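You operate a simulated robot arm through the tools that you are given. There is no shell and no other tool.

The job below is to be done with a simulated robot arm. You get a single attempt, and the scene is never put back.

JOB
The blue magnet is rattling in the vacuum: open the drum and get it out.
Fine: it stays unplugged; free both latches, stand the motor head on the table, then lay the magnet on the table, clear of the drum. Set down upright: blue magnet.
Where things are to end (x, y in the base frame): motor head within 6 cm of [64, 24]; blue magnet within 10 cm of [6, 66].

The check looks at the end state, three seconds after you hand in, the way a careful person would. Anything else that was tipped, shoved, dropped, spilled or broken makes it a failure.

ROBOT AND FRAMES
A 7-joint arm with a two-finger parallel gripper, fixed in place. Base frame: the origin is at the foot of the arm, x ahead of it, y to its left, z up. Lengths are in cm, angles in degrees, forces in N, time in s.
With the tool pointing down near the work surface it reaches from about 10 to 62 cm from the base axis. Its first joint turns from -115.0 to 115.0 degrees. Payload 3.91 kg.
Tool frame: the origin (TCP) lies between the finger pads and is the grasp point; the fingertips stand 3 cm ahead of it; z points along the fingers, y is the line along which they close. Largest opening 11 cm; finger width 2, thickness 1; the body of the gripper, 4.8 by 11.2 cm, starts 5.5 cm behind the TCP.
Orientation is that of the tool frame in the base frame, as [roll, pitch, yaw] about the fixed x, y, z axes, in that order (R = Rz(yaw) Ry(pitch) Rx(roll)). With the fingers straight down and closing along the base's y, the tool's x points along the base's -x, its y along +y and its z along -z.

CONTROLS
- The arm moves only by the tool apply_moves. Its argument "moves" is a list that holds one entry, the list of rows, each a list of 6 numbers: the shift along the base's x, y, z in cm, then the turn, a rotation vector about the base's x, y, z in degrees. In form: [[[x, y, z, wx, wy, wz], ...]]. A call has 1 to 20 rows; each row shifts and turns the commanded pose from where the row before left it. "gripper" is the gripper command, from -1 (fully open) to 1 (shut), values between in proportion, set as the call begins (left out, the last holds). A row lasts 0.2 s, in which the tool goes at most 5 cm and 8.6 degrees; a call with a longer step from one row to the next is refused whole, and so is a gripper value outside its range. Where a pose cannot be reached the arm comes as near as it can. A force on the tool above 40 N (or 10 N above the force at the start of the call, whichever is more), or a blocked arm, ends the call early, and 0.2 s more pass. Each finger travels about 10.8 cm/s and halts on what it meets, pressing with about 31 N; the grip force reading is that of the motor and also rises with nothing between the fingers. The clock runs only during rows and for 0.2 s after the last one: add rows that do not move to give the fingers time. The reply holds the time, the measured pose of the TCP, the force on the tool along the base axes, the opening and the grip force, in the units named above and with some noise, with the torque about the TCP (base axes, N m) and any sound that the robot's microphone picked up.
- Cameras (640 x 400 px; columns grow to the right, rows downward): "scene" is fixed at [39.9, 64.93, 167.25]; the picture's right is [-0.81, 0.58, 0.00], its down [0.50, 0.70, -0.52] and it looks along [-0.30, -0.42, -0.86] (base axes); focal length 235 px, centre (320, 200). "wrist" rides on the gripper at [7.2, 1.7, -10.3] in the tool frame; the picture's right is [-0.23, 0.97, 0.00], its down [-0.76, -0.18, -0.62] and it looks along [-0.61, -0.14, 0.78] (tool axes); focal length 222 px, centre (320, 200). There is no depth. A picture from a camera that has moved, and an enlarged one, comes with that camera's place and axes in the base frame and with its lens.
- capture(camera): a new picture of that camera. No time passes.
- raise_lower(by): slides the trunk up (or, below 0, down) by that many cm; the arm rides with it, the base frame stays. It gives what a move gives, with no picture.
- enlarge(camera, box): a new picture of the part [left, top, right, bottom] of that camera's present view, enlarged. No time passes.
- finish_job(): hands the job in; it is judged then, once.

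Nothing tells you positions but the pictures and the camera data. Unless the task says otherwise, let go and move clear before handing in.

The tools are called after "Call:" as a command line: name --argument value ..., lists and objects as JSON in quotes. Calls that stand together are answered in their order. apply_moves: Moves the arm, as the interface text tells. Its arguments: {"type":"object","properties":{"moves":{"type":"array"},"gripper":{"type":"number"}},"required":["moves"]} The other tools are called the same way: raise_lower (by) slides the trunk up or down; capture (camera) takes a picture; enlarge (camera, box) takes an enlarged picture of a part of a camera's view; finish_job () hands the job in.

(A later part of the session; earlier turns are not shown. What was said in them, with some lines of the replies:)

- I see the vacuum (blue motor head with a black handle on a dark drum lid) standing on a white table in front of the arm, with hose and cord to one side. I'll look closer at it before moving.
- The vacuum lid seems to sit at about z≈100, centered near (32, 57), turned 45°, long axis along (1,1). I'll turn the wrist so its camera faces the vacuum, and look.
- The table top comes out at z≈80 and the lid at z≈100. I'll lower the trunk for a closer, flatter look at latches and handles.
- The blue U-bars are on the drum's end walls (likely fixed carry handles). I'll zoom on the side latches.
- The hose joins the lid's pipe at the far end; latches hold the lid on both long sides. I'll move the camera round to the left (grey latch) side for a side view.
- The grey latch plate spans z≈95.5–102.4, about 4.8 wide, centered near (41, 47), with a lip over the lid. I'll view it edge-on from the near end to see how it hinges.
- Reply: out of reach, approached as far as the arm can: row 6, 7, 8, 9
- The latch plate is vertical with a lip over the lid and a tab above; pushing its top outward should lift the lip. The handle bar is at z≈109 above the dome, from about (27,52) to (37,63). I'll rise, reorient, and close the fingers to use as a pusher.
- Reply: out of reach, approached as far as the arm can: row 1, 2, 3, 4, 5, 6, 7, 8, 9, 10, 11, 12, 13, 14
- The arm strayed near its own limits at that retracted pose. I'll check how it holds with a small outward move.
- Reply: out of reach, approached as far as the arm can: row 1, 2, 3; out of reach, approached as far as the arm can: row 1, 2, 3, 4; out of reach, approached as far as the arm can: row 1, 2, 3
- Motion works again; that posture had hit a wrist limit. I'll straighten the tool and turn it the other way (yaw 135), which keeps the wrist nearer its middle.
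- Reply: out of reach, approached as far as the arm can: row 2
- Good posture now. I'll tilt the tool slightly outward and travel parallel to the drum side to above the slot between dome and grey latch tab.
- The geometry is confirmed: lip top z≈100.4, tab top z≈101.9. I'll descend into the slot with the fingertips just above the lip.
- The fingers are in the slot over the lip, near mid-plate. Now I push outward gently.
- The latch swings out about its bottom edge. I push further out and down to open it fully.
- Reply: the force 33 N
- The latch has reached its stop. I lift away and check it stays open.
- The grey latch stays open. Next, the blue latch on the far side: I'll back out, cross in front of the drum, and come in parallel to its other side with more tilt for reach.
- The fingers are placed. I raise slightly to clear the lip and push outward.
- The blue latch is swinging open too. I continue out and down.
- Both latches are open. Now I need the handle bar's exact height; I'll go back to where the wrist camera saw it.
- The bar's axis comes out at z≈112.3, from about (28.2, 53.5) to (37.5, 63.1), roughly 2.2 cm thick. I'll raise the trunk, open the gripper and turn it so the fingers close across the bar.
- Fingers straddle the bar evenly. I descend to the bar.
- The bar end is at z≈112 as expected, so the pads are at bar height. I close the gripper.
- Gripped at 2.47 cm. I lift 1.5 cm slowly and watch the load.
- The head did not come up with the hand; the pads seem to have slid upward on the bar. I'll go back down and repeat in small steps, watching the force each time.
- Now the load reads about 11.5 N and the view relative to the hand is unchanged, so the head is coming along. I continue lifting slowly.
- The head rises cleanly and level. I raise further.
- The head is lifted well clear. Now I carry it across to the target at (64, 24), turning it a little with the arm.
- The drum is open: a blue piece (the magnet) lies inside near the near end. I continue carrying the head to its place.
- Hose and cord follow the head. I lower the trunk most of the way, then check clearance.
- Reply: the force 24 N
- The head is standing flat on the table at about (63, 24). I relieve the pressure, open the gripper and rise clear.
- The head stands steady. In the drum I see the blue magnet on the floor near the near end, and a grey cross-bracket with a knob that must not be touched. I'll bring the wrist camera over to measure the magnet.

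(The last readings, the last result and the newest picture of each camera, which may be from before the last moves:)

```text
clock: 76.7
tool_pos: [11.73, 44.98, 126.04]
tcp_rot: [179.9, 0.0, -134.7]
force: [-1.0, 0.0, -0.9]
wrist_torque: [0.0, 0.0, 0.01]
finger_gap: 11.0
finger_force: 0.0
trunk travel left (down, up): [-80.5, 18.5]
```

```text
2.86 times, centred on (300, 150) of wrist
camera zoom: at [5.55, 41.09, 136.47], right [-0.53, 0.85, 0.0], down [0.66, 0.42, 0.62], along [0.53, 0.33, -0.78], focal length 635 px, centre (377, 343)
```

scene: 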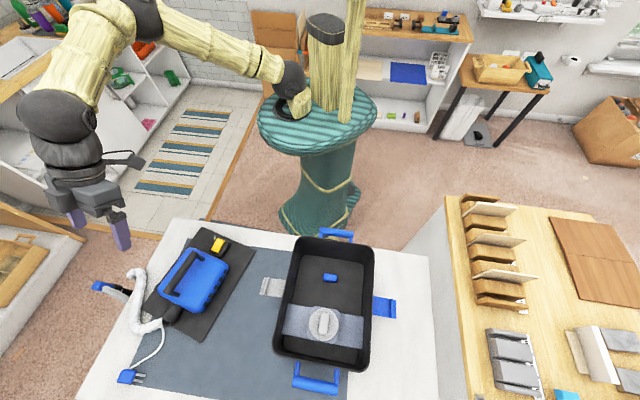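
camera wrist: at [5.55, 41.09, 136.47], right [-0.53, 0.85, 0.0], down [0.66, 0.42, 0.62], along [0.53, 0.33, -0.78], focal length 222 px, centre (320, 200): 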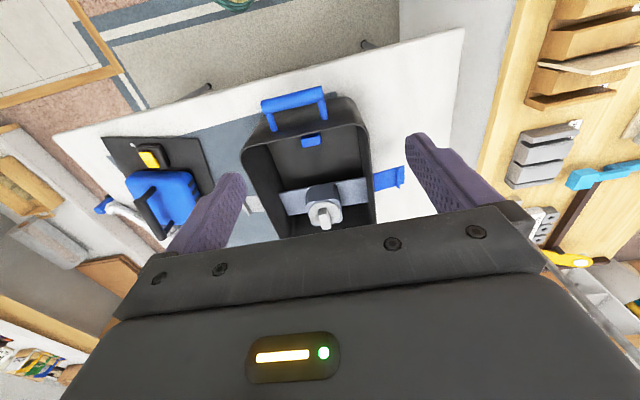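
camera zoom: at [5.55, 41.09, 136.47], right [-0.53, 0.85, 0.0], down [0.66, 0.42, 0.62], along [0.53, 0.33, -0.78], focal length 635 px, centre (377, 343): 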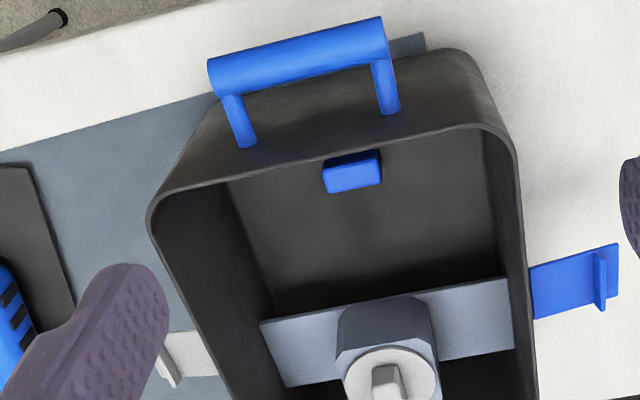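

The magnet sits at about (26, 51.6), z≈83, long side across the drum. I'll approach with the fingers closing along the drum's long axis (short side of the magnet), tool slightly tilted so the camera clears the wall, and look from above first.

Call:
apply_moves --moves '[[[0, 0, 0, 0, 0, -8.2], [0, 0, 0, 0, 0, -8.2], [0, 0, 0, 0, 0, -8.2], [0, 0, 0, 0, 0, -8.2], [1.5, 0.7, 0, 0, 0, -8.2], [1.5, 0.7, 0, 0, 0, -8.2], [1.5, 0.7, 0, 0, 0, -8.2], [1.5, 0.7, 0, 0, 0, -8.2], [1.5, 0.7, 0, 0, 0, -8.2], [1.5, 0.7, 0, 0, 0, -8.2], [1.5, 0.7, 0, 0, 0, -8.2], [1.4, 0.7, 0, 5.3, 5.3, 0], [1.4, 0.7, 0, 5.3, 5.3, 0]]]'

Call:
raise_lower --by -12

Call:
capture --camera "wrist"

Call:
enlarge --camera "scene" --box '[265, 225, 385, 375]'

```text
clock: 79.5
tool_pos: [25.38, 51.25, 126.05]
tcp_rot: [179.9, -15.2, 135.1]
force: [0.1, -0.7, 0.3]
wrist_torque: [0.0, 0.01, -0.02]
finger_gap: 11.0
finger_force: 0.1
trunk travel left (down, up): [-80.5, 18.5]
```

```text
clock: 81.0
tool_pos: [25.24, 51.13, 113.92]
tcp_rot: [179.9, -15.0, 135.0]
force: [0.3, 0.7, 0.3]
wrist_torque: [0.03, -0.02, 0.01]
finger_gap: 11.04
finger_force: 0.0
trunk travel left (down, up): [-68.5, 30.5]
```

```text
taken
camera wrist: at [23.42, 55.44, 125.88], right [0.84, 0.53, -0.06], down [0.51, -0.76, 0.4], along [0.17, -0.37, -0.91], focal length 222 px, centre (320, 200)
```

wrist: 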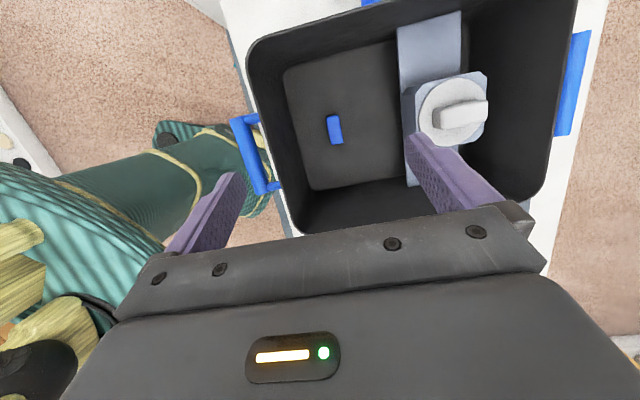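

```text
2.67 times, centred on (325, 300) of scene
camera zoom: at [39.9, 64.93, 167.25], right [-0.81, 0.58, 0.0], down [0.5, 0.7, -0.52], along [-0.3, -0.42, -0.86], focal length 627 px, centre (307, -67)
```

zoom: 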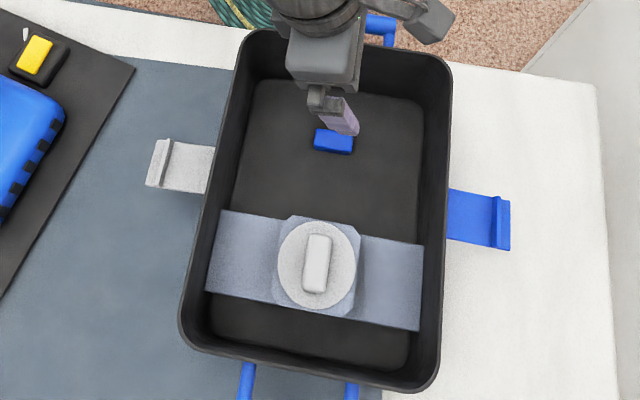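

Call:
enlarge --camera "wrist" --box '[230, 0, 570, 240]'

Call:
enlarge --camera "wrist" --box '[300, 90, 370, 160]'

Call:
enlarge --camera "scene" --box '[310, 255, 350, 295]'

```text
1.67 times, centred on (400, 120) of wrist
camera zoom: at [23.42, 55.44, 125.88], right [0.84, 0.53, -0.06], down [0.51, -0.76, 0.4], along [0.17, -0.37, -0.91], focal length 370 px, centre (187, 333)
```

zoom: 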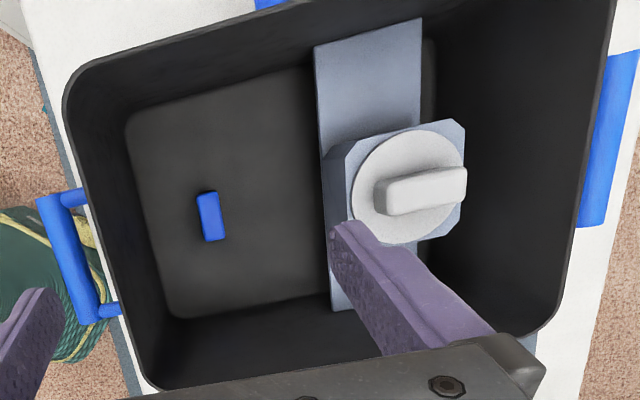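

```text
5.71 times, centred on (335, 125) of wrist
camera zoom: at [23.42, 55.44, 125.88], right [0.84, 0.53, -0.06], down [0.51, -0.76, 0.4], along [0.17, -0.37, -0.91], focal length 1269 px, centre (234, 629)
```

zoom: 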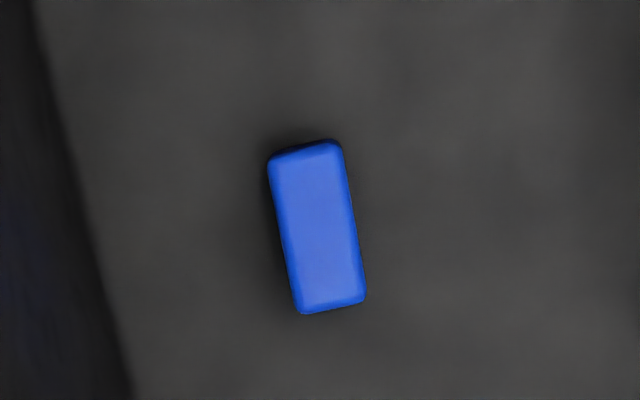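

```text
10.00 times, centred on (330, 275) of scene
camera zoom: at [39.9, 64.93, 167.25], right [-0.81, 0.58, 0.0], down [0.5, 0.7, -0.52], along [-0.3, -0.42, -0.86], focal length 2350 px, centre (220, -550)
```

zoom: 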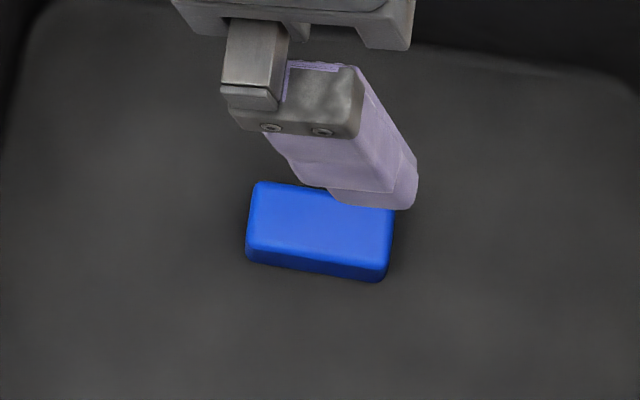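

The magnet is 5 × 2.25 cm, top at z≈83.6, centered at (26.05, 51.5), lying square to the drum. I set a moderate finger opening, line up, and check the arm posture before descending.

Call:
apply_moves --moves '[[[1.15, 0.02, 0, 0, 0, 0], [0, 0, 0, 0, 0, 0], [0, 0, 0, 0, 0, 0]]]' --gripper 0

Call:
capture --camera "scene"

```text
clock: 81.8
tool_pos: [26.45, 51.23, 114.11]
tcp_rot: [179.8, -15.0, 135.1]
force: [-0.2, -0.8, 0.1]
wrist_torque: [0.03, -0.03, 0.01]
finger_gap: 5.5
finger_force: 0.2
trunk travel left (down, up): [-68.5, 30.5]
```

```text
taken
```

scene: 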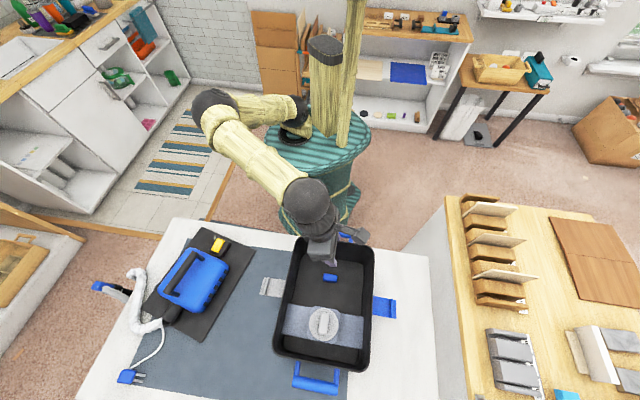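

The forearm is nearly level here, so lowering by trunk alone would bring it onto the drum rim. Instead I'll raise the trunk and then reach down with the arm, so the forearm comes in steeply.

Call:
raise_lower --by 22

Call:
apply_moves --moves '[[[0, 0, -2.5, 0, 0, 0], [0, 0, -2.5, 0, 0, 0], [0, 0, -2.5, 0, 0, 0], [0, 0, -2.5, 0, 0, 0], [0, 0, -2.5, 0, 0, 0], [0, 0, -2.5, 0, 0, 0], [0, 0, -2.5, 0, 0, 0], [0, 0, -2.5, 0, 0, 0]]]'

Call:
capture --camera "scene"

```text
clock: 84.1
tool_pos: [26.43, 51.15, 136.01]
tcp_rot: [179.8, -15.0, 135.1]
force: [0.6, -1.2, -0.1]
wrist_torque: [-0.01, -0.03, -0.03]
finger_gap: 5.51
finger_force: 0.1
trunk travel left (down, up): [-90.5, 8.5]
```

```text
clock: 85.9
tool_pos: [26.55, 51.28, 115.96]
tcp_rot: [179.8, -14.9, 135.0]
force: [0.0, -0.4, -0.1]
wrist_torque: [0.01, 0.01, -0.01]
finger_gap: 5.5
finger_force: 0.1
trunk travel left (down, up): [-90.5, 8.5]
```

```text
taken
```

scene: 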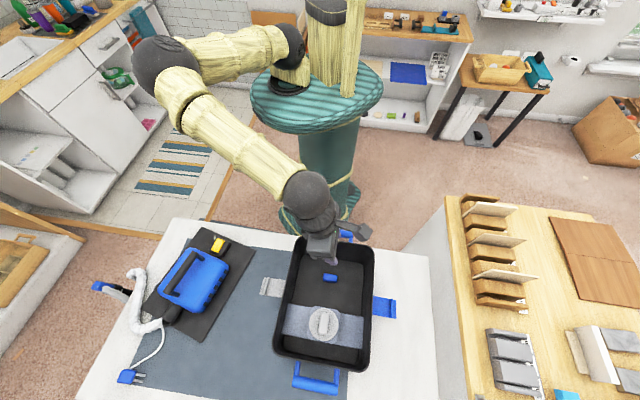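

Call:
apply_moves --moves '[[[0, 0, -2.5, 0, 0, 0], [0, 0, -2.5, 0, 0, 0], [0, 0, -2.5, 0, 0, 0], [0, 0, -2.5, 0, 0, 0], [0, 0, -2.5, 0, 0, 0], [0, 0, -2.5, 0, 0, 0], [0, 0, -2, 0, 0, 0]]]'

Call:
capture --camera "scene"

Call:
capture --camera "wrist"

```text
clock: 87.5
tool_pos: [26.37, 51.05, 99.1]
tcp_rot: [179.8, -15.0, 135.1]
force: [-0.3, -0.7, -0.3]
wrist_torque: [0.01, -0.03, -0.01]
finger_gap: 5.51
finger_force: 0.0
trunk travel left (down, up): [-90.5, 8.5]
```

```text
taken
```

scene: 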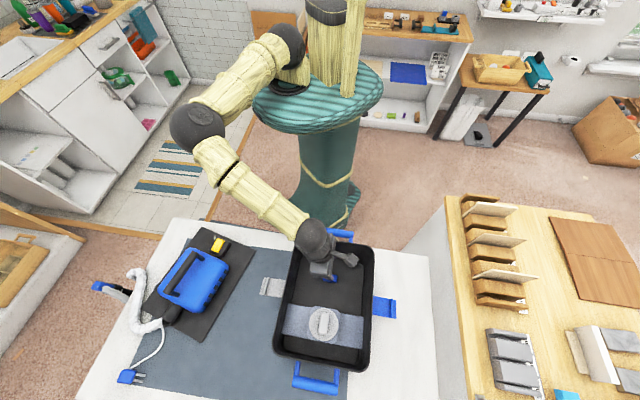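

```text
taken
camera wrist: at [24.59, 55.28, 110.86], right [0.84, 0.53, -0.06], down [0.51, -0.76, 0.4], along [0.17, -0.37, -0.91], focal length 222 px, centre (320, 200)
```

wrist: 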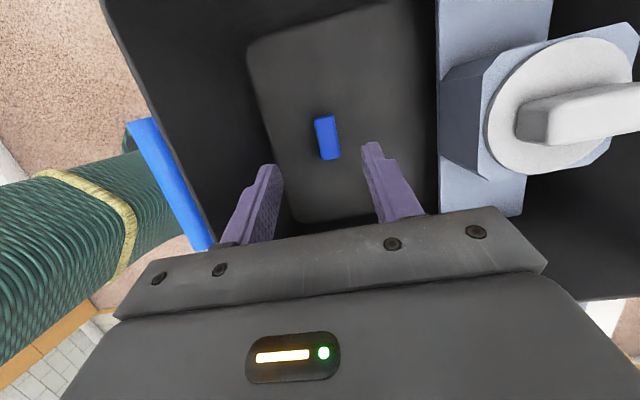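

Steep approach looks good and the fingers are aligned either side of the magnet. I continue down.

Call:
apply_moves --moves '[[[0.1, 0.1, -2, 0, 0, 0], [0, 0, -2, 0, 0, 0], [0, 0, -2, 0, 0, 0], [0, 0, -2, 0, 0, 0], [0, 0, -1.5, 0, 0, 0]]]'

Call:
capture --camera "wrist"

Call:
enlarge --camera "scene" --box '[200, 180, 400, 380]'

```text
clock: 88.7
tool_pos: [26.5, 51.23, 89.55]
tcp_rot: [179.7, -15.0, 135.1]
force: [-0.2, -0.1, -0.2]
wrist_torque: [-0.02, 0.02, -0.03]
finger_gap: 5.48
finger_force: 0.1
trunk travel left (down, up): [-90.5, 8.5]
```

```text
taken
camera wrist: at [24.68, 55.54, 101.34], right [0.84, 0.53, -0.06], down [0.51, -0.76, 0.4], along [0.17, -0.37, -0.91], focal length 222 px, centre (320, 200)
```

wrist: 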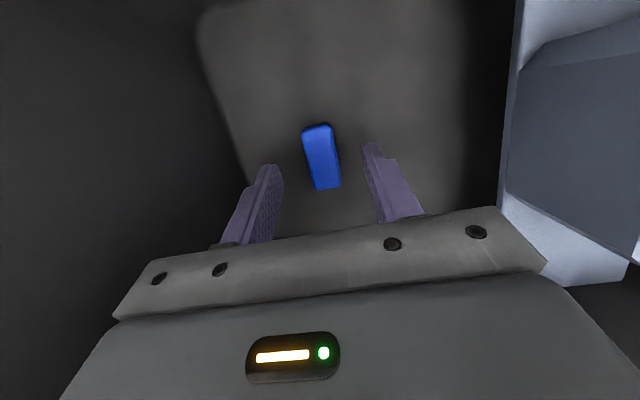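

```text
2.00 times, centred on (300, 280) of scene
camera zoom: at [39.9, 64.93, 167.25], right [-0.81, 0.58, 0.0], down [0.5, 0.7, -0.52], along [-0.3, -0.42, -0.86], focal length 470 px, centre (360, 40)
```

zoom: 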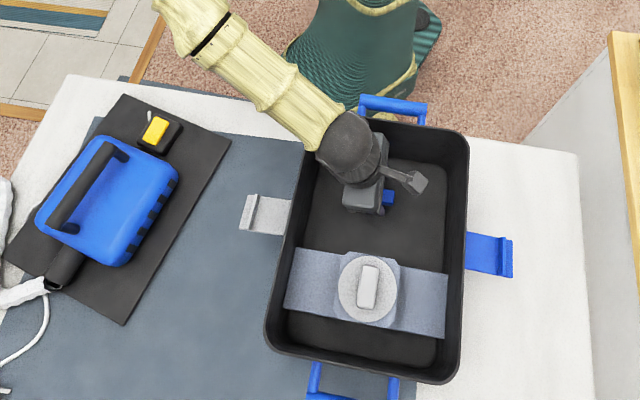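

Call:
apply_moves --moves '[[[0, 0, -1, 0, 0, 0], [0, 0, -1, 0, 0, 0], [0, 0, -1, 0, 0, 0], [0, 0, -0.7, 0, 0, 0], [0, 0, -0.7, 0, 0, 0]]]'

Call:
capture --camera "wrist"

Call:
enlarge --camera "scene" --box '[250, 200, 400, 340]'

```text
clock: 89.9
tool_pos: [26.48, 51.24, 85.0]
tcp_rot: [179.8, -15.0, 135.1]
force: [0.4, 0.0, -0.2]
wrist_torque: [0.01, 0.02, 0.0]
finger_gap: 5.51
finger_force: 0.1
trunk travel left (down, up): [-90.5, 8.5]
```

```text
taken
camera wrist: at [24.68, 55.53, 96.93], right [0.84, 0.53, -0.06], down [0.51, -0.76, 0.4], along [0.17, -0.37, -0.91], focal length 222 px, centre (320, 200)
```

wrist: 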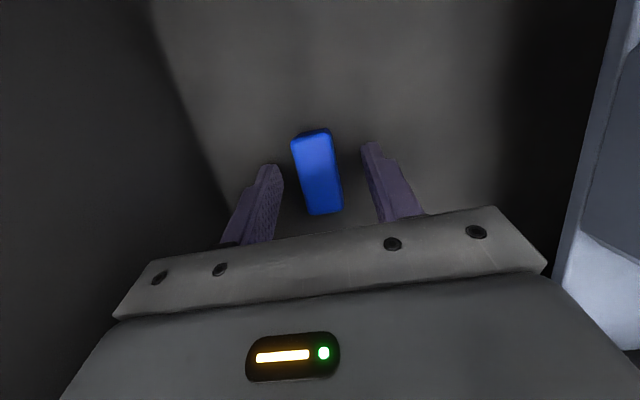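

```text
2.86 times, centred on (325, 270) of scene
camera zoom: at [39.9, 64.93, 167.25], right [-0.81, 0.58, 0.0], down [0.5, 0.7, -0.52], along [-0.3, -0.42, -0.86], focal length 672 px, centre (306, 0)
```

zoom: 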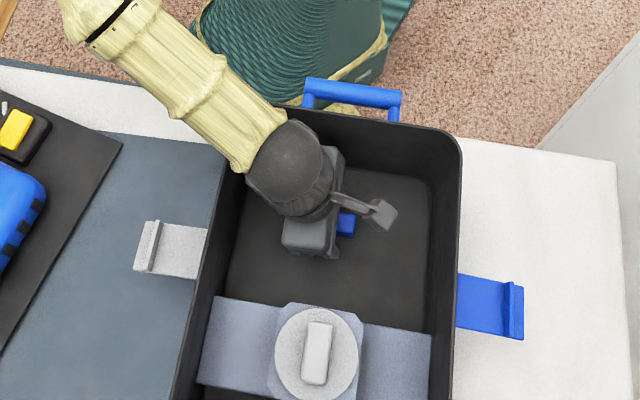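

The magnet is between the fingers. I go slightly lower and close.

Call:
apply_moves --moves '[[[0, 0, -0.4, 0, 0, 0]]]'

Call:
apply_moves --moves '[[[0, 0, 0, 0, 0, 0], [0, 0, 0, 0, 0, 0], [0, 0, 0, 0, 0, 0]]]' --gripper 1

Call:
capture --camera "wrist"

```text
clock: 90.3
tool_pos: [26.53, 51.3, 85.05]
tcp_rot: [179.5, -15.1, 135.2]
force: [1.4, -4.1, 29.4]
wrist_torque: [-0.8, 0.56, 0.39]
finger_gap: 5.59
finger_force: 1.4
trunk travel left (down, up): [-90.5, 8.5]
```

```text
clock: 90.8
tool_pos: [26.32, 51.46, 85.03]
tcp_rot: [179.7, -15.3, 135.1]
force: [-4.0, -3.1, 20.5]
wrist_torque: [-0.38, 0.18, -0.02]
finger_gap: 2.33
finger_force: 31.0
trunk travel left (down, up): [-90.5, 8.5]
stopped in row 2: the force on the tool passed its limit at 43 N (the readings are from after the stop); the commanded pose is now the measured one
```

```text
taken
camera wrist: at [24.54, 55.59, 96.95], right [0.84, 0.53, -0.06], down [0.51, -0.76, 0.4], along [0.17, -0.36, -0.92], focal length 222 px, centre (320, 200)
```

wrist: 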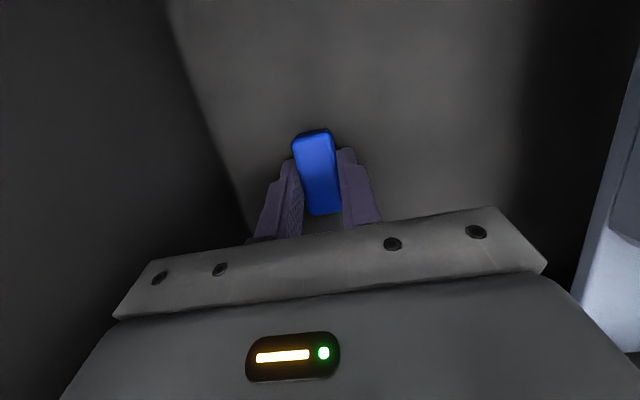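

Gripped at 2.33 cm. I lift carefully.

Call:
apply_moves --moves '[[[0, 0, 0.3, 0, 0, 0], [0, 0, 0.5, 0, 0, 0], [0, 0, 0.7, 0, 0, 0], [0, 0, 1, 0, 0, 0]]]'

Call:
capture --camera "wrist"

```text
clock: 91.8
tool_pos: [26.35, 51.39, 87.29]
tcp_rot: [180.0, -15.1, 135.1]
force: [0.2, -0.5, -1.4]
wrist_torque: [-0.05, 0.01, 0.0]
finger_gap: 2.32
finger_force: 30.6
trunk travel left (down, up): [-90.5, 8.5]
```

```text
taken
camera wrist: at [24.6, 55.65, 99.14], right [0.84, 0.53, -0.06], down [0.51, -0.76, 0.4], along [0.17, -0.37, -0.91], focal length 222 px, centre (320, 200)
```

wrist: 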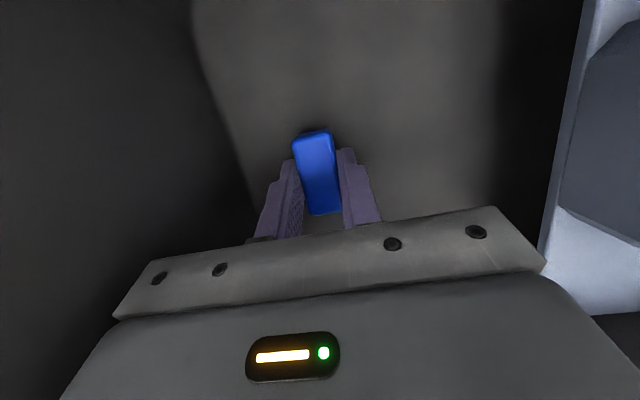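

The magnet comes up with the hand. I raise it straight out of the drum.

Call:
apply_moves --moves '[[[0, 0, 1.5, 0, 0, 0], [0, 0, 2, 0, 0, 0], [0, 0, 2, 0, 0, 0], [0, 0, 2, 0, 0, 0], [0, 0, 2, 0, 0, 0], [0, 0, 2, 0, 0, 0], [0, 0, 2, 0, 0, 0], [0, 0, 2, 0, 0, 0], [0, 0, 2, 0, 0, 0], [0, 0, 2, 0, 0, 0], [0, 0, 2, 0, 0, 0], [0, 0, 2, 0, 0, 0], [0, 0, 2, 0, 0, 0], [0, 0, 2, 0, 0, 0], [0, 0, 2, 0, 0, 0]]]'

Call:
capture --camera "scene"

Call:
capture --camera "wrist"

```text
clock: 95.0
tool_pos: [26.37, 51.33, 116.88]
tcp_rot: [179.9, -15.1, 135.1]
force: [-0.9, -0.4, -1.3]
wrist_torque: [0.0, 0.02, 0.01]
finger_gap: 2.35
finger_force: 30.4
trunk travel left (down, up): [-90.5, 8.5]
```

```text
taken
```

scene: 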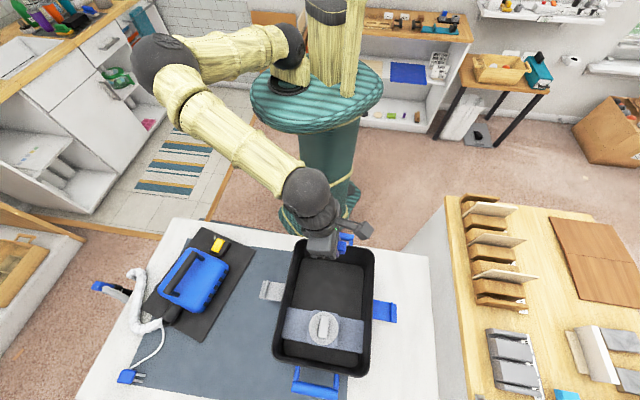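

```text
taken
camera wrist: at [24.65, 55.57, 128.69], right [0.84, 0.53, -0.06], down [0.51, -0.76, 0.4], along [0.17, -0.37, -0.91], focal length 222 px, centre (320, 200)
```

wrist: 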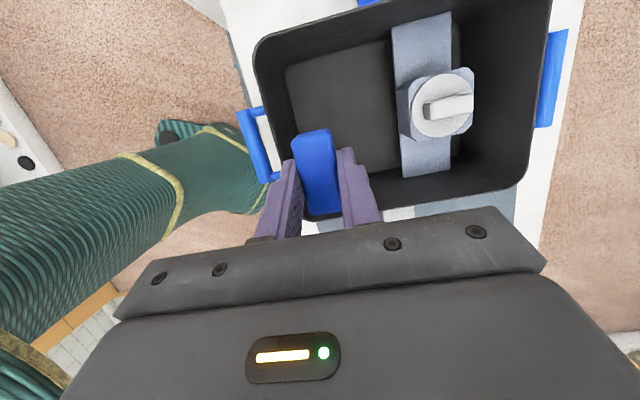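

The magnet is out and held firmly. I'll carry it over the table to about (2, 63.5), which is clear of the drum and its open latch and within range of the goal.

Call:
raise_lower --by 8

Call:
apply_moves --moves '[[[-2, 1, 0, 0, 0, 0], [-2, 1, 0, 0, 0, 0], [-2, 1, 0, 0, 0, 0], [-2, 1, 0, 0, 0, 0], [-2, 1, 0, 0, 0, 0], [-2, 1, 0, 0, 0, 0], [-2, 1, 0, 0, 0, 0], [-2, 1, 0, 0, 0, 0], [-2, 1, 0, 0, 0, 0], [-2, 1, 0, 0, 0, 0], [-2, 1, 0, 0, 0, 0], [-2, 1, 0, 0, 0, 0]]]'

Call:
capture --camera "scene"

Call:
capture --camera "wrist"

```text
clock: 96.2
tool_pos: [26.54, 51.39, 124.75]
tcp_rot: [180.0, -15.1, 135.1]
force: [0.6, 0.0, -0.7]
wrist_torque: [0.01, -0.01, -0.01]
finger_gap: 2.31
finger_force: 30.7
trunk travel left (down, up): [-98.5, 0.5]
```

```text
clock: 98.8
tool_pos: [2.27, 63.4, 124.72]
tcp_rot: [179.9, -15.1, 135.1]
force: [-0.4, 0.2, -1.3]
wrist_torque: [-0.01, 0.0, 0.01]
finger_gap: 2.33
finger_force: 31.0
trunk travel left (down, up): [-98.5, 0.5]
```

```text
taken
```

scene: 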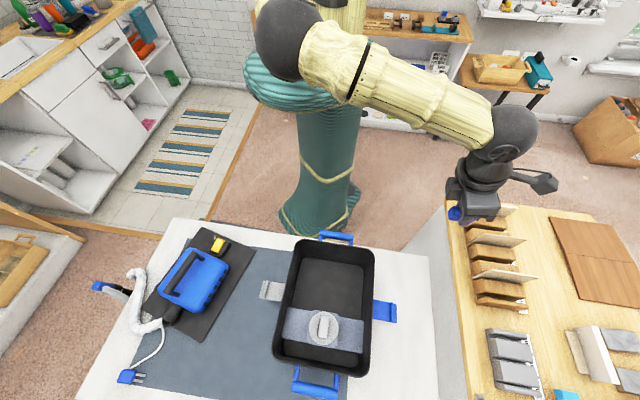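

```text
taken
camera wrist: at [0.46, 67.65, 136.65], right [0.84, 0.53, -0.06], down [0.51, -0.76, 0.4], along [0.17, -0.37, -0.91], focal length 222 px, centre (320, 200)
```

wrist: 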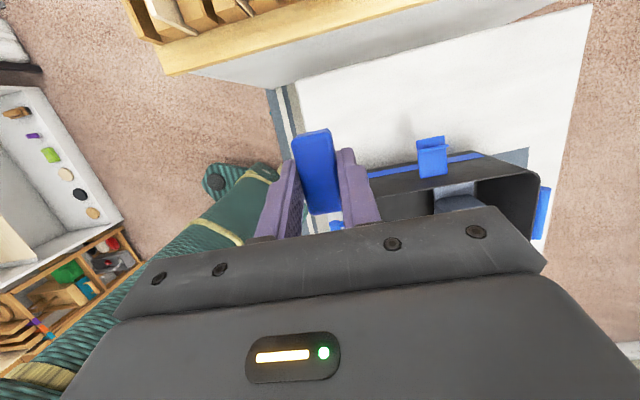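

Call:
apply_moves --moves '[[[0, 0, -2.5, 0, 0, 0], [0, 0, -2.5, 0, 0, 0], [0, 0, -2.5, 0, 0, 0], [0, 0, -2.5, 0, 0, 0], [0, 0, -2.5, 0, 0, 0], [0, 0, -2.5, 0, 0, 0], [0, 0, -2.5, 0, 0, 0], [0, 0, -2.5, 0, 0, 0], [0, 0, -2.5, 0, 0, 0], [0, 0, -2.5, 0, 0, 0]]]'

Call:
capture --camera "scene"

Call:
capture --camera "wrist"

```text
clock: 101.0
tool_pos: [2.56, 63.53, 99.97]
tcp_rot: [180.0, -15.1, 135.2]
force: [0.2, -0.1, -1.0]
wrist_torque: [0.03, 0.02, -0.02]
finger_gap: 2.35
finger_force: 31.2
trunk travel left (down, up): [-98.5, 0.5]
```

```text
taken
```

scene: 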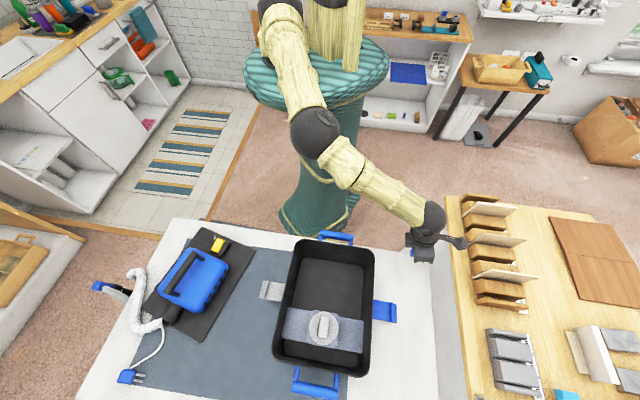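

```text
taken
camera wrist: at [0.68, 67.77, 111.72], right [0.84, 0.54, -0.06], down [0.51, -0.76, 0.4], along [0.17, -0.37, -0.91], focal length 222 px, centre (320, 200)
```

wrist: 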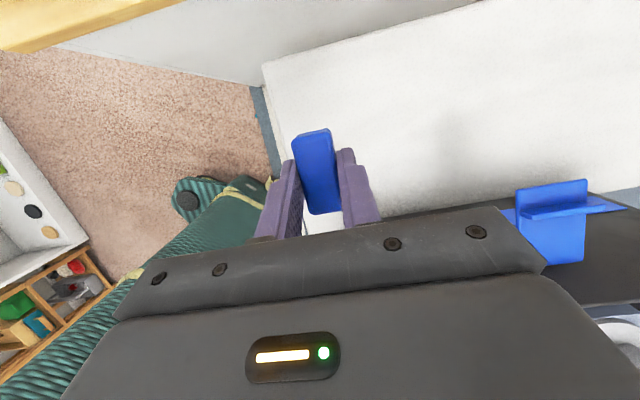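

The spot is well inside the table edge. I lower to just above the table, then feel for contact.

Call:
apply_moves --moves '[[[0, 0, -2.5, 0, 0, 0], [0, 0, -2.5, 0, 0, 0], [0, 0, -2.5, 0, 0, 0], [0, 0, -2.5, 0, 0, 0], [0, 0, -2, 0, 0, 0], [0, 0, -1.5, 0, 0, 0]]]'

Call:
apply_moves --moves '[[[0, 0, -0.4, 0, 0, 0], [0, 0, -0.4, 0, 0, 0], [0, 0, -0.4, 0, 0, 0], [0, 0, -0.4, 0, 0, 0]]]'

Call:
capture --camera "scene"

```text
clock: 102.4
tool_pos: [6.39, 70.47, 95.91]
tcp_rot: [171.4, -18.8, 136.4]
force: [-0.8, 0.3, -1.3]
wrist_torque: [0.0, -0.01, -0.01]
finger_gap: 2.34
finger_force: 30.8
trunk travel left (down, up): [-98.5, 0.5]
stopped in row 6: the arm was blocked; the commanded pose is now the measured one
```

```text
clock: 103.6
tool_pos: [7.93, 72.15, 97.16]
tcp_rot: [169.1, -19.7, 136.3]
force: [0.0, -0.2, -0.4]
wrist_torque: [-0.02, 0.02, -0.02]
finger_gap: 2.32
finger_force: 30.8
trunk travel left (down, up): [-98.5, 0.5]
stopped in row 4: the arm was blocked; the commanded pose is now the measured one
```

```text
taken
```

scene: 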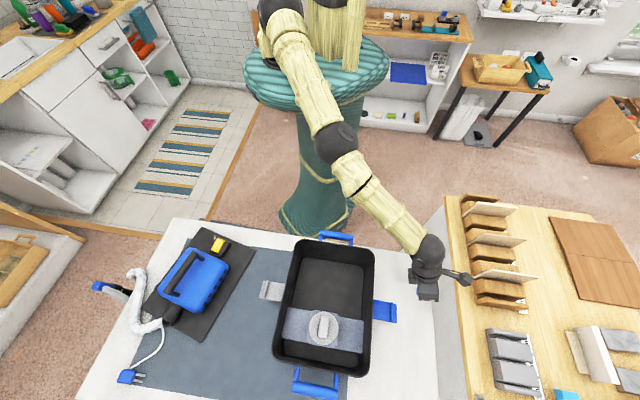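

The arm was blocked — the elbow ran against the pillar in this low reach with the trunk high. I'll back up to the previous good pose, restore orientation, then lower with the trunk instead.

Call:
apply_moves --moves '[[[-0.8, -1.2, 1, 0, 0, 0], [-0.8, -1.2, 1, 0, 0, 0], [-0.8, -1.2, 1, -2.6, 0.95, 0.67], [-0.8, -1.2, 1, -2.6, 0.95, 0.67], [-0.8, -1.2, 0.5, -2.6, 0.95, 0.67], [-0.8, -1.2, 0.5, -2.6, 0.95, 0.67], [-0.6, -1.2, 0, 0, 0, 0]]]'

Call:
capture --camera "scene"

Call:
capture --camera "wrist"

```text
clock: 105.2
tool_pos: [2.74, 63.62, 101.85]
tcp_rot: [179.9, -15.1, 135.7]
force: [-0.1, 0.0, -1.1]
wrist_torque: [0.0, -0.03, -0.05]
finger_gap: 2.32
finger_force: 31.4
trunk travel left (down, up): [-98.5, 0.5]
```

```text
taken
```

scene: 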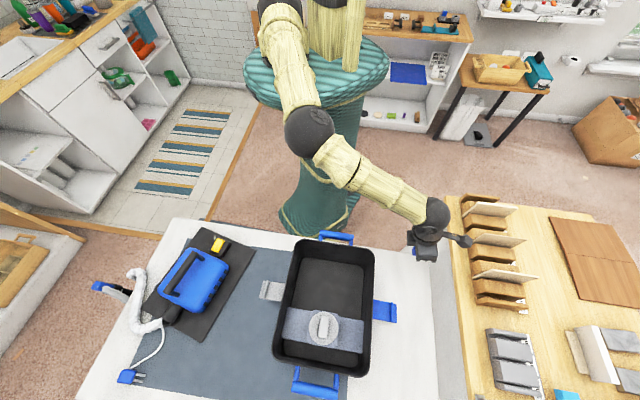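

```text
taken
camera wrist: at [0.94, 67.83, 113.78], right [0.84, 0.54, -0.06], down [0.52, -0.75, 0.4], along [0.18, -0.37, -0.91], focal length 222 px, centre (320, 200)
```

wrist: 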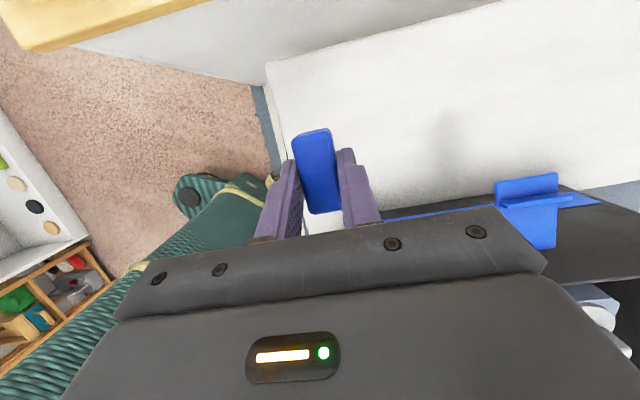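

Recovered with the magnet still held. Now I lower by the trunk in stages.

Call:
raise_lower --by -9

Call:
enlarge --camera "scene" --box '[260, 100, 500, 340]'

```text
clock: 106.5
tool_pos: [2.77, 63.69, 93.03]
tcp_rot: [179.9, -15.2, 135.7]
force: [0.5, 0.3, -0.7]
wrist_torque: [0.01, -0.02, 0.0]
finger_gap: 2.34
finger_force: 30.8
trunk travel left (down, up): [-89.5, 9.5]
```

```text
1.67 times, centred on (380, 220) of scene
camera zoom: at [39.9, 64.93, 167.25], right [-0.81, 0.58, 0.0], down [0.5, 0.7, -0.52], along [-0.3, -0.42, -0.86], focal length 392 px, centre (220, 167)
```

zoom: 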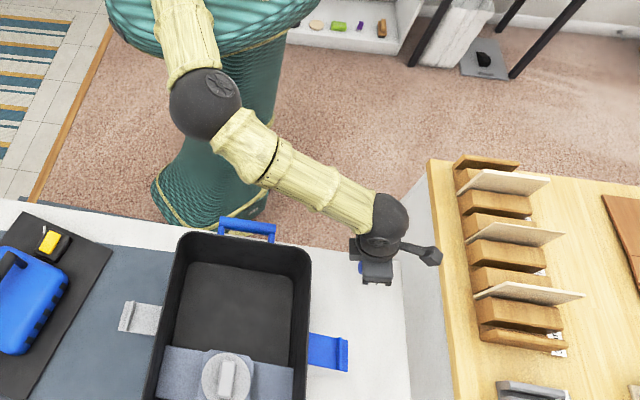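

Call:
raise_lower --by -7

Call:
capture --camera "wrist"

Call:
enlarge --camera "scene" --box '[260, 100, 500, 340]'

```text
clock: 107.5
tool_pos: [2.68, 63.67, 85.86]
tcp_rot: [179.9, -15.2, 135.8]
force: [0.5, 0.0, -1.1]
wrist_torque: [0.02, 0.02, 0.0]
finger_gap: 2.3
finger_force: 31.0
trunk travel left (down, up): [-82.5, 16.5]
```

```text
taken
camera wrist: at [0.93, 67.85, 97.78], right [0.84, 0.54, -0.06], down [0.52, -0.75, 0.4], along [0.18, -0.37, -0.91], focal length 222 px, centre (320, 200)
```

wrist: 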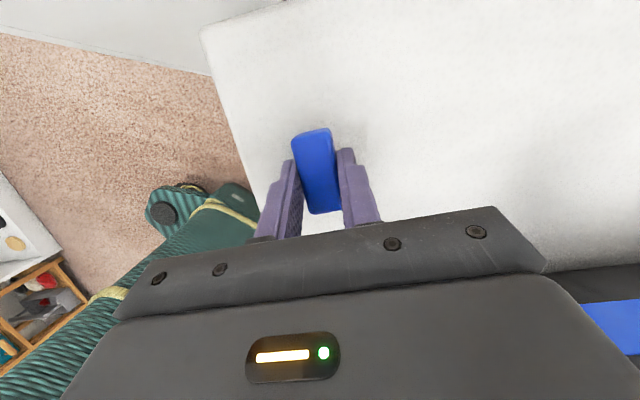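

```text
1.67 times, centred on (380, 220) of scene
camera zoom: at [39.9, 64.93, 167.25], right [-0.81, 0.58, 0.0], down [0.5, 0.7, -0.52], along [-0.3, -0.42, -0.86], focal length 392 px, centre (220, 167)
```

zoom: 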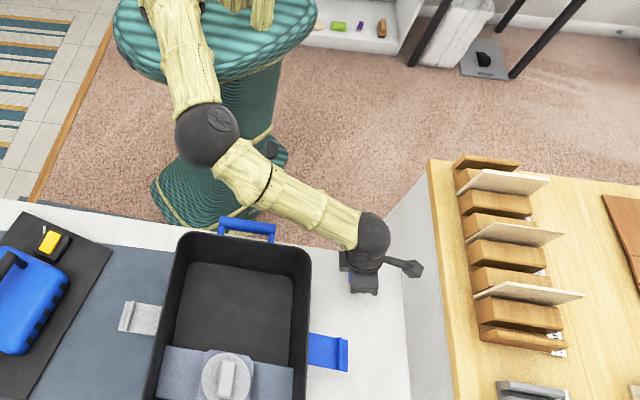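

Call:
raise_lower --by -2

Call:
raise_lower --by -0.5

Call:
raise_lower --by -0.3

```text
clock: 108.2
tool_pos: [2.76, 63.69, 83.89]
tcp_rot: [180.0, -15.1, 135.7]
force: [0.1, 0.8, 0.2]
wrist_torque: [0.0, -0.02, -0.01]
finger_gap: 2.34
finger_force: 30.9
trunk travel left (down, up): [-80.5, 18.5]
```

```text
clock: 108.8
tool_pos: [2.69, 63.62, 83.35]
tcp_rot: [179.9, -15.0, 135.7]
force: [-0.5, 0.4, -0.9]
wrist_torque: [-0.01, 0.03, 0.0]
finger_gap: 2.32
finger_force: 30.9
trunk travel left (down, up): [-80.0, 19.0]
```

```text
clock: 109.3
tool_pos: [2.73, 63.58, 83.18]
tcp_rot: [179.9, -15.2, 135.6]
force: [-0.3, 0.3, 3.6]
wrist_torque: [0.03, 0.09, 0.0]
finger_gap: 2.34
finger_force: 30.6
trunk travel left (down, up): [-79.7, 19.3]
```

Call:
raise_lower --by -0.15

Call:
enlarge --camera "wrist" --box '[250, 90, 390, 240]'

```text
clock: 109.8
tool_pos: [2.76, 63.7, 83.2]
tcp_rot: [179.8, -15.3, 135.9]
force: [0.1, 1.0, 14.1]
wrist_torque: [-0.15, 0.1, 0.17]
finger_gap: 2.3
finger_force: 31.1
trunk travel left (down, up): [-79.6, 19.4]
```

```text
2.67 times, centred on (320, 165) of wrist
camera zoom: at [0.94, 67.82, 95.04], right [0.84, 0.54, -0.06], down [0.52, -0.76, 0.4], along [0.18, -0.36, -0.91], focal length 592 px, centre (320, 293)
```

zoom: 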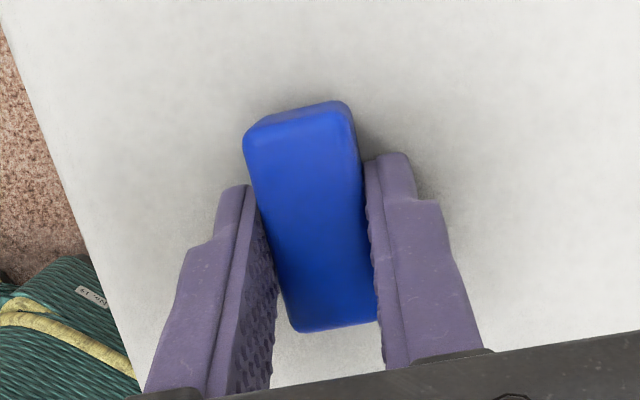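

The magnet is resting flat on the table. I ease the pressure, open the fingers moderately and rise straight up.

Call:
raise_lower --by 0.15

Call:
apply_moves --moves '[[[0, 0, 0, 0, 0, 0], [0, 0, 0, 0, 0, 0], [0, 0, 0, 0, 0, 0]]]' --gripper 0

Call:
raise_lower --by 19

Call:
capture --camera "wrist"

Call:
capture --camera "scene"

```text
clock: 110.3
tool_pos: [2.83, 63.59, 83.18]
tcp_rot: [179.8, -15.2, 135.6]
force: [0.2, 4.9, 10.8]
wrist_torque: [0.05, 0.15, -0.01]
finger_gap: 2.33
finger_force: 30.8
trunk travel left (down, up): [-79.7, 19.3]
```

```text
clock: 111.1
tool_pos: [3.0, 63.62, 83.13]
tcp_rot: [179.8, -15.1, 135.7]
force: [12.1, 3.2, 16.3]
wrist_torque: [-0.17, -0.09, 0.16]
finger_gap: 5.0
finger_force: 0.1
trunk travel left (down, up): [-79.7, 19.3]
```

```text
clock: 113.2
tool_pos: [2.84, 63.68, 102.1]
tcp_rot: [179.9, -15.1, 135.7]
force: [-0.1, 0.9, -0.1]
wrist_torque: [0.03, -0.01, -0.03]
finger_gap: 5.51
finger_force: 0.1
trunk travel left (down, up): [-98.7, 0.3]
```

```text
taken
camera wrist: at [0.94, 67.86, 113.95], right [0.84, 0.54, -0.06], down [0.52, -0.75, 0.4], along [0.18, -0.37, -0.91], focal length 222 px, centre (320, 200)
```

wrist: 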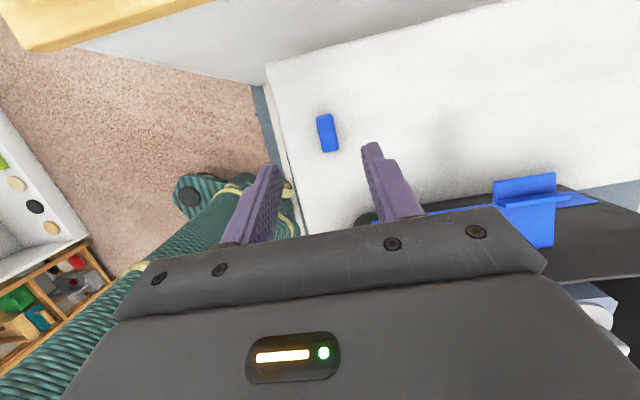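

```text
taken
```

scene: 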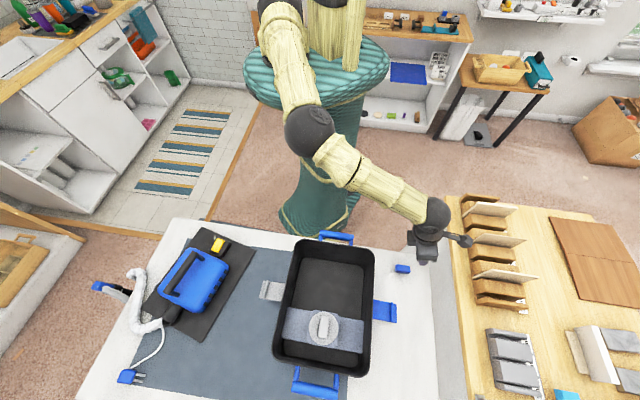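

Call:
enlarge --camera "scene" --box '[265, 225, 385, 375]'

Call:
enlarge --camera "scene" --box '[380, 245, 425, 290]'

Call:
enlarge --camera "scene" --box '[70, 210, 270, 400]'

```text
2.67 times, centred on (325, 300) of scene
camera zoom: at [39.9, 64.93, 167.25], right [-0.81, 0.58, 0.0], down [0.5, 0.7, -0.52], along [-0.3, -0.42, -0.86], focal length 627 px, centre (307, -67)
```

zoom: 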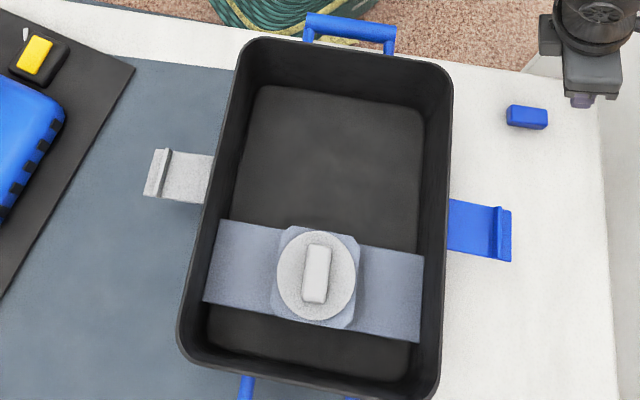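

```text
8.89 times, centred on (402, 268) of scene
camera zoom: at [39.9, 64.93, 167.25], right [-0.81, 0.58, 0.0], down [0.5, 0.7, -0.52], along [-0.3, -0.42, -0.86], focal length 2089 px, centre (-413, -400)
```

zoom: 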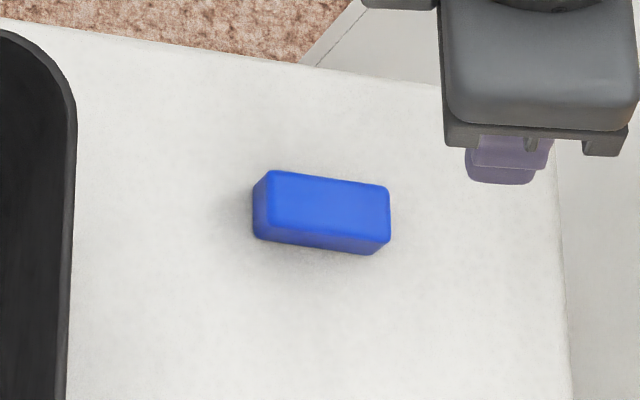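

```text
2.11 times, centred on (170, 305) of scene
camera zoom: at [39.9, 64.93, 167.25], right [-0.81, 0.58, 0.0], down [0.5, 0.7, -0.52], along [-0.3, -0.42, -0.86], focal length 495 px, centre (636, -21)
```

zoom: 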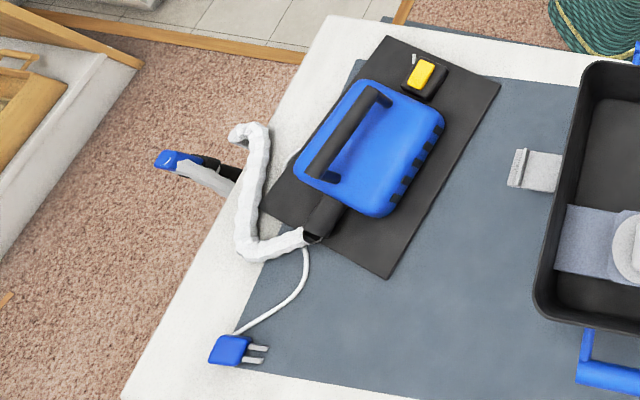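

The magnet stands flat at about (2.5, 63.6), within 5 cm of the goal, and the motor head is upright near (63, 24); the plug is still out. I'll raise the hand well clear and take one last look.

Call:
apply_moves --moves '[[[0, 0, 2.5, 0, 0, 0], [0, 0, 2.5, 0, 0, 0], [0, 0, 2.5, 0, 0, 0], [0, 0, 2.5, 0, 0, 0], [0, 0, 2.5, 0, 0, 0], [0, 0, 2.5, 0, 0, 0], [0, 0, 2.5, 0, 0, 0]]]'

Call:
capture --camera "scene"

Call:
capture --camera "wrist"

```text
clock: 114.8
tool_pos: [2.7, 63.46, 119.61]
tcp_rot: [179.8, -15.1, 135.8]
force: [0.5, -0.1, 0.3]
wrist_torque: [-0.01, -0.01, -0.04]
finger_gap: 5.52
finger_force: 0.1
trunk travel left (down, up): [-98.7, 0.3]
```

```text
taken
```

scene: 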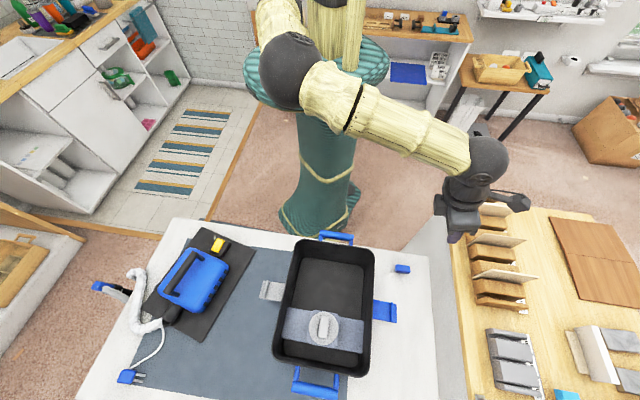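

```text
taken
camera wrist: at [0.89, 67.77, 131.47], right [0.84, 0.54, -0.06], down [0.52, -0.75, 0.4], along [0.18, -0.37, -0.91], focal length 222 px, centre (320, 200)
```

wrist: 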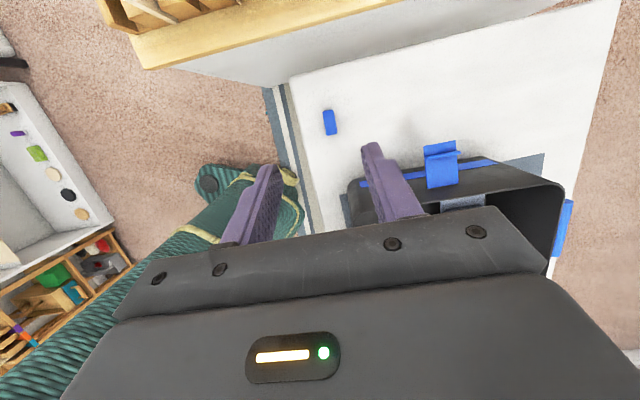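

Both latches are open. The motor head stands upright at about (63, 24), the magnet lies flat on the table clear of the drum, the plug is out, and the arm is clear. The drum moved outward by a little under 1 cm while I was taking the magnet out; it stands upright and I am leaving it there. I'm handing in now.

Call:
finish_job

```text
The job is handed in.
```

The vacuum is open, the magnet is out, and I've handed the job in; no verdict has come back yet.

- **Latches:** both are swung open and stayed open.
- **Motor head:** it stands upright on the table at about (63, 24), roughly 1 cm from the target.
- **Blue magnet:** it lies flat on the table at about (2.5, 63.6), about 4 cm from the target and clear of the drum and its open latch.
- **Power:** the plug was never touched, so the vacuum is still unplugged. The hose and cord moved along with the motor head.

**Drum shifted:** it moved outward by a little under 1 cm while I was getting the magnet out. It is still upright. I left it where it was because pushing it back risked moving it further, but a strict check could count that as a shove.

The arm was also blocked once while I was lowering the magnet. It drifted several centimetres and I backed it off. The magnet stayed in the grip, and I saw nothing else disturbed in the pictures.
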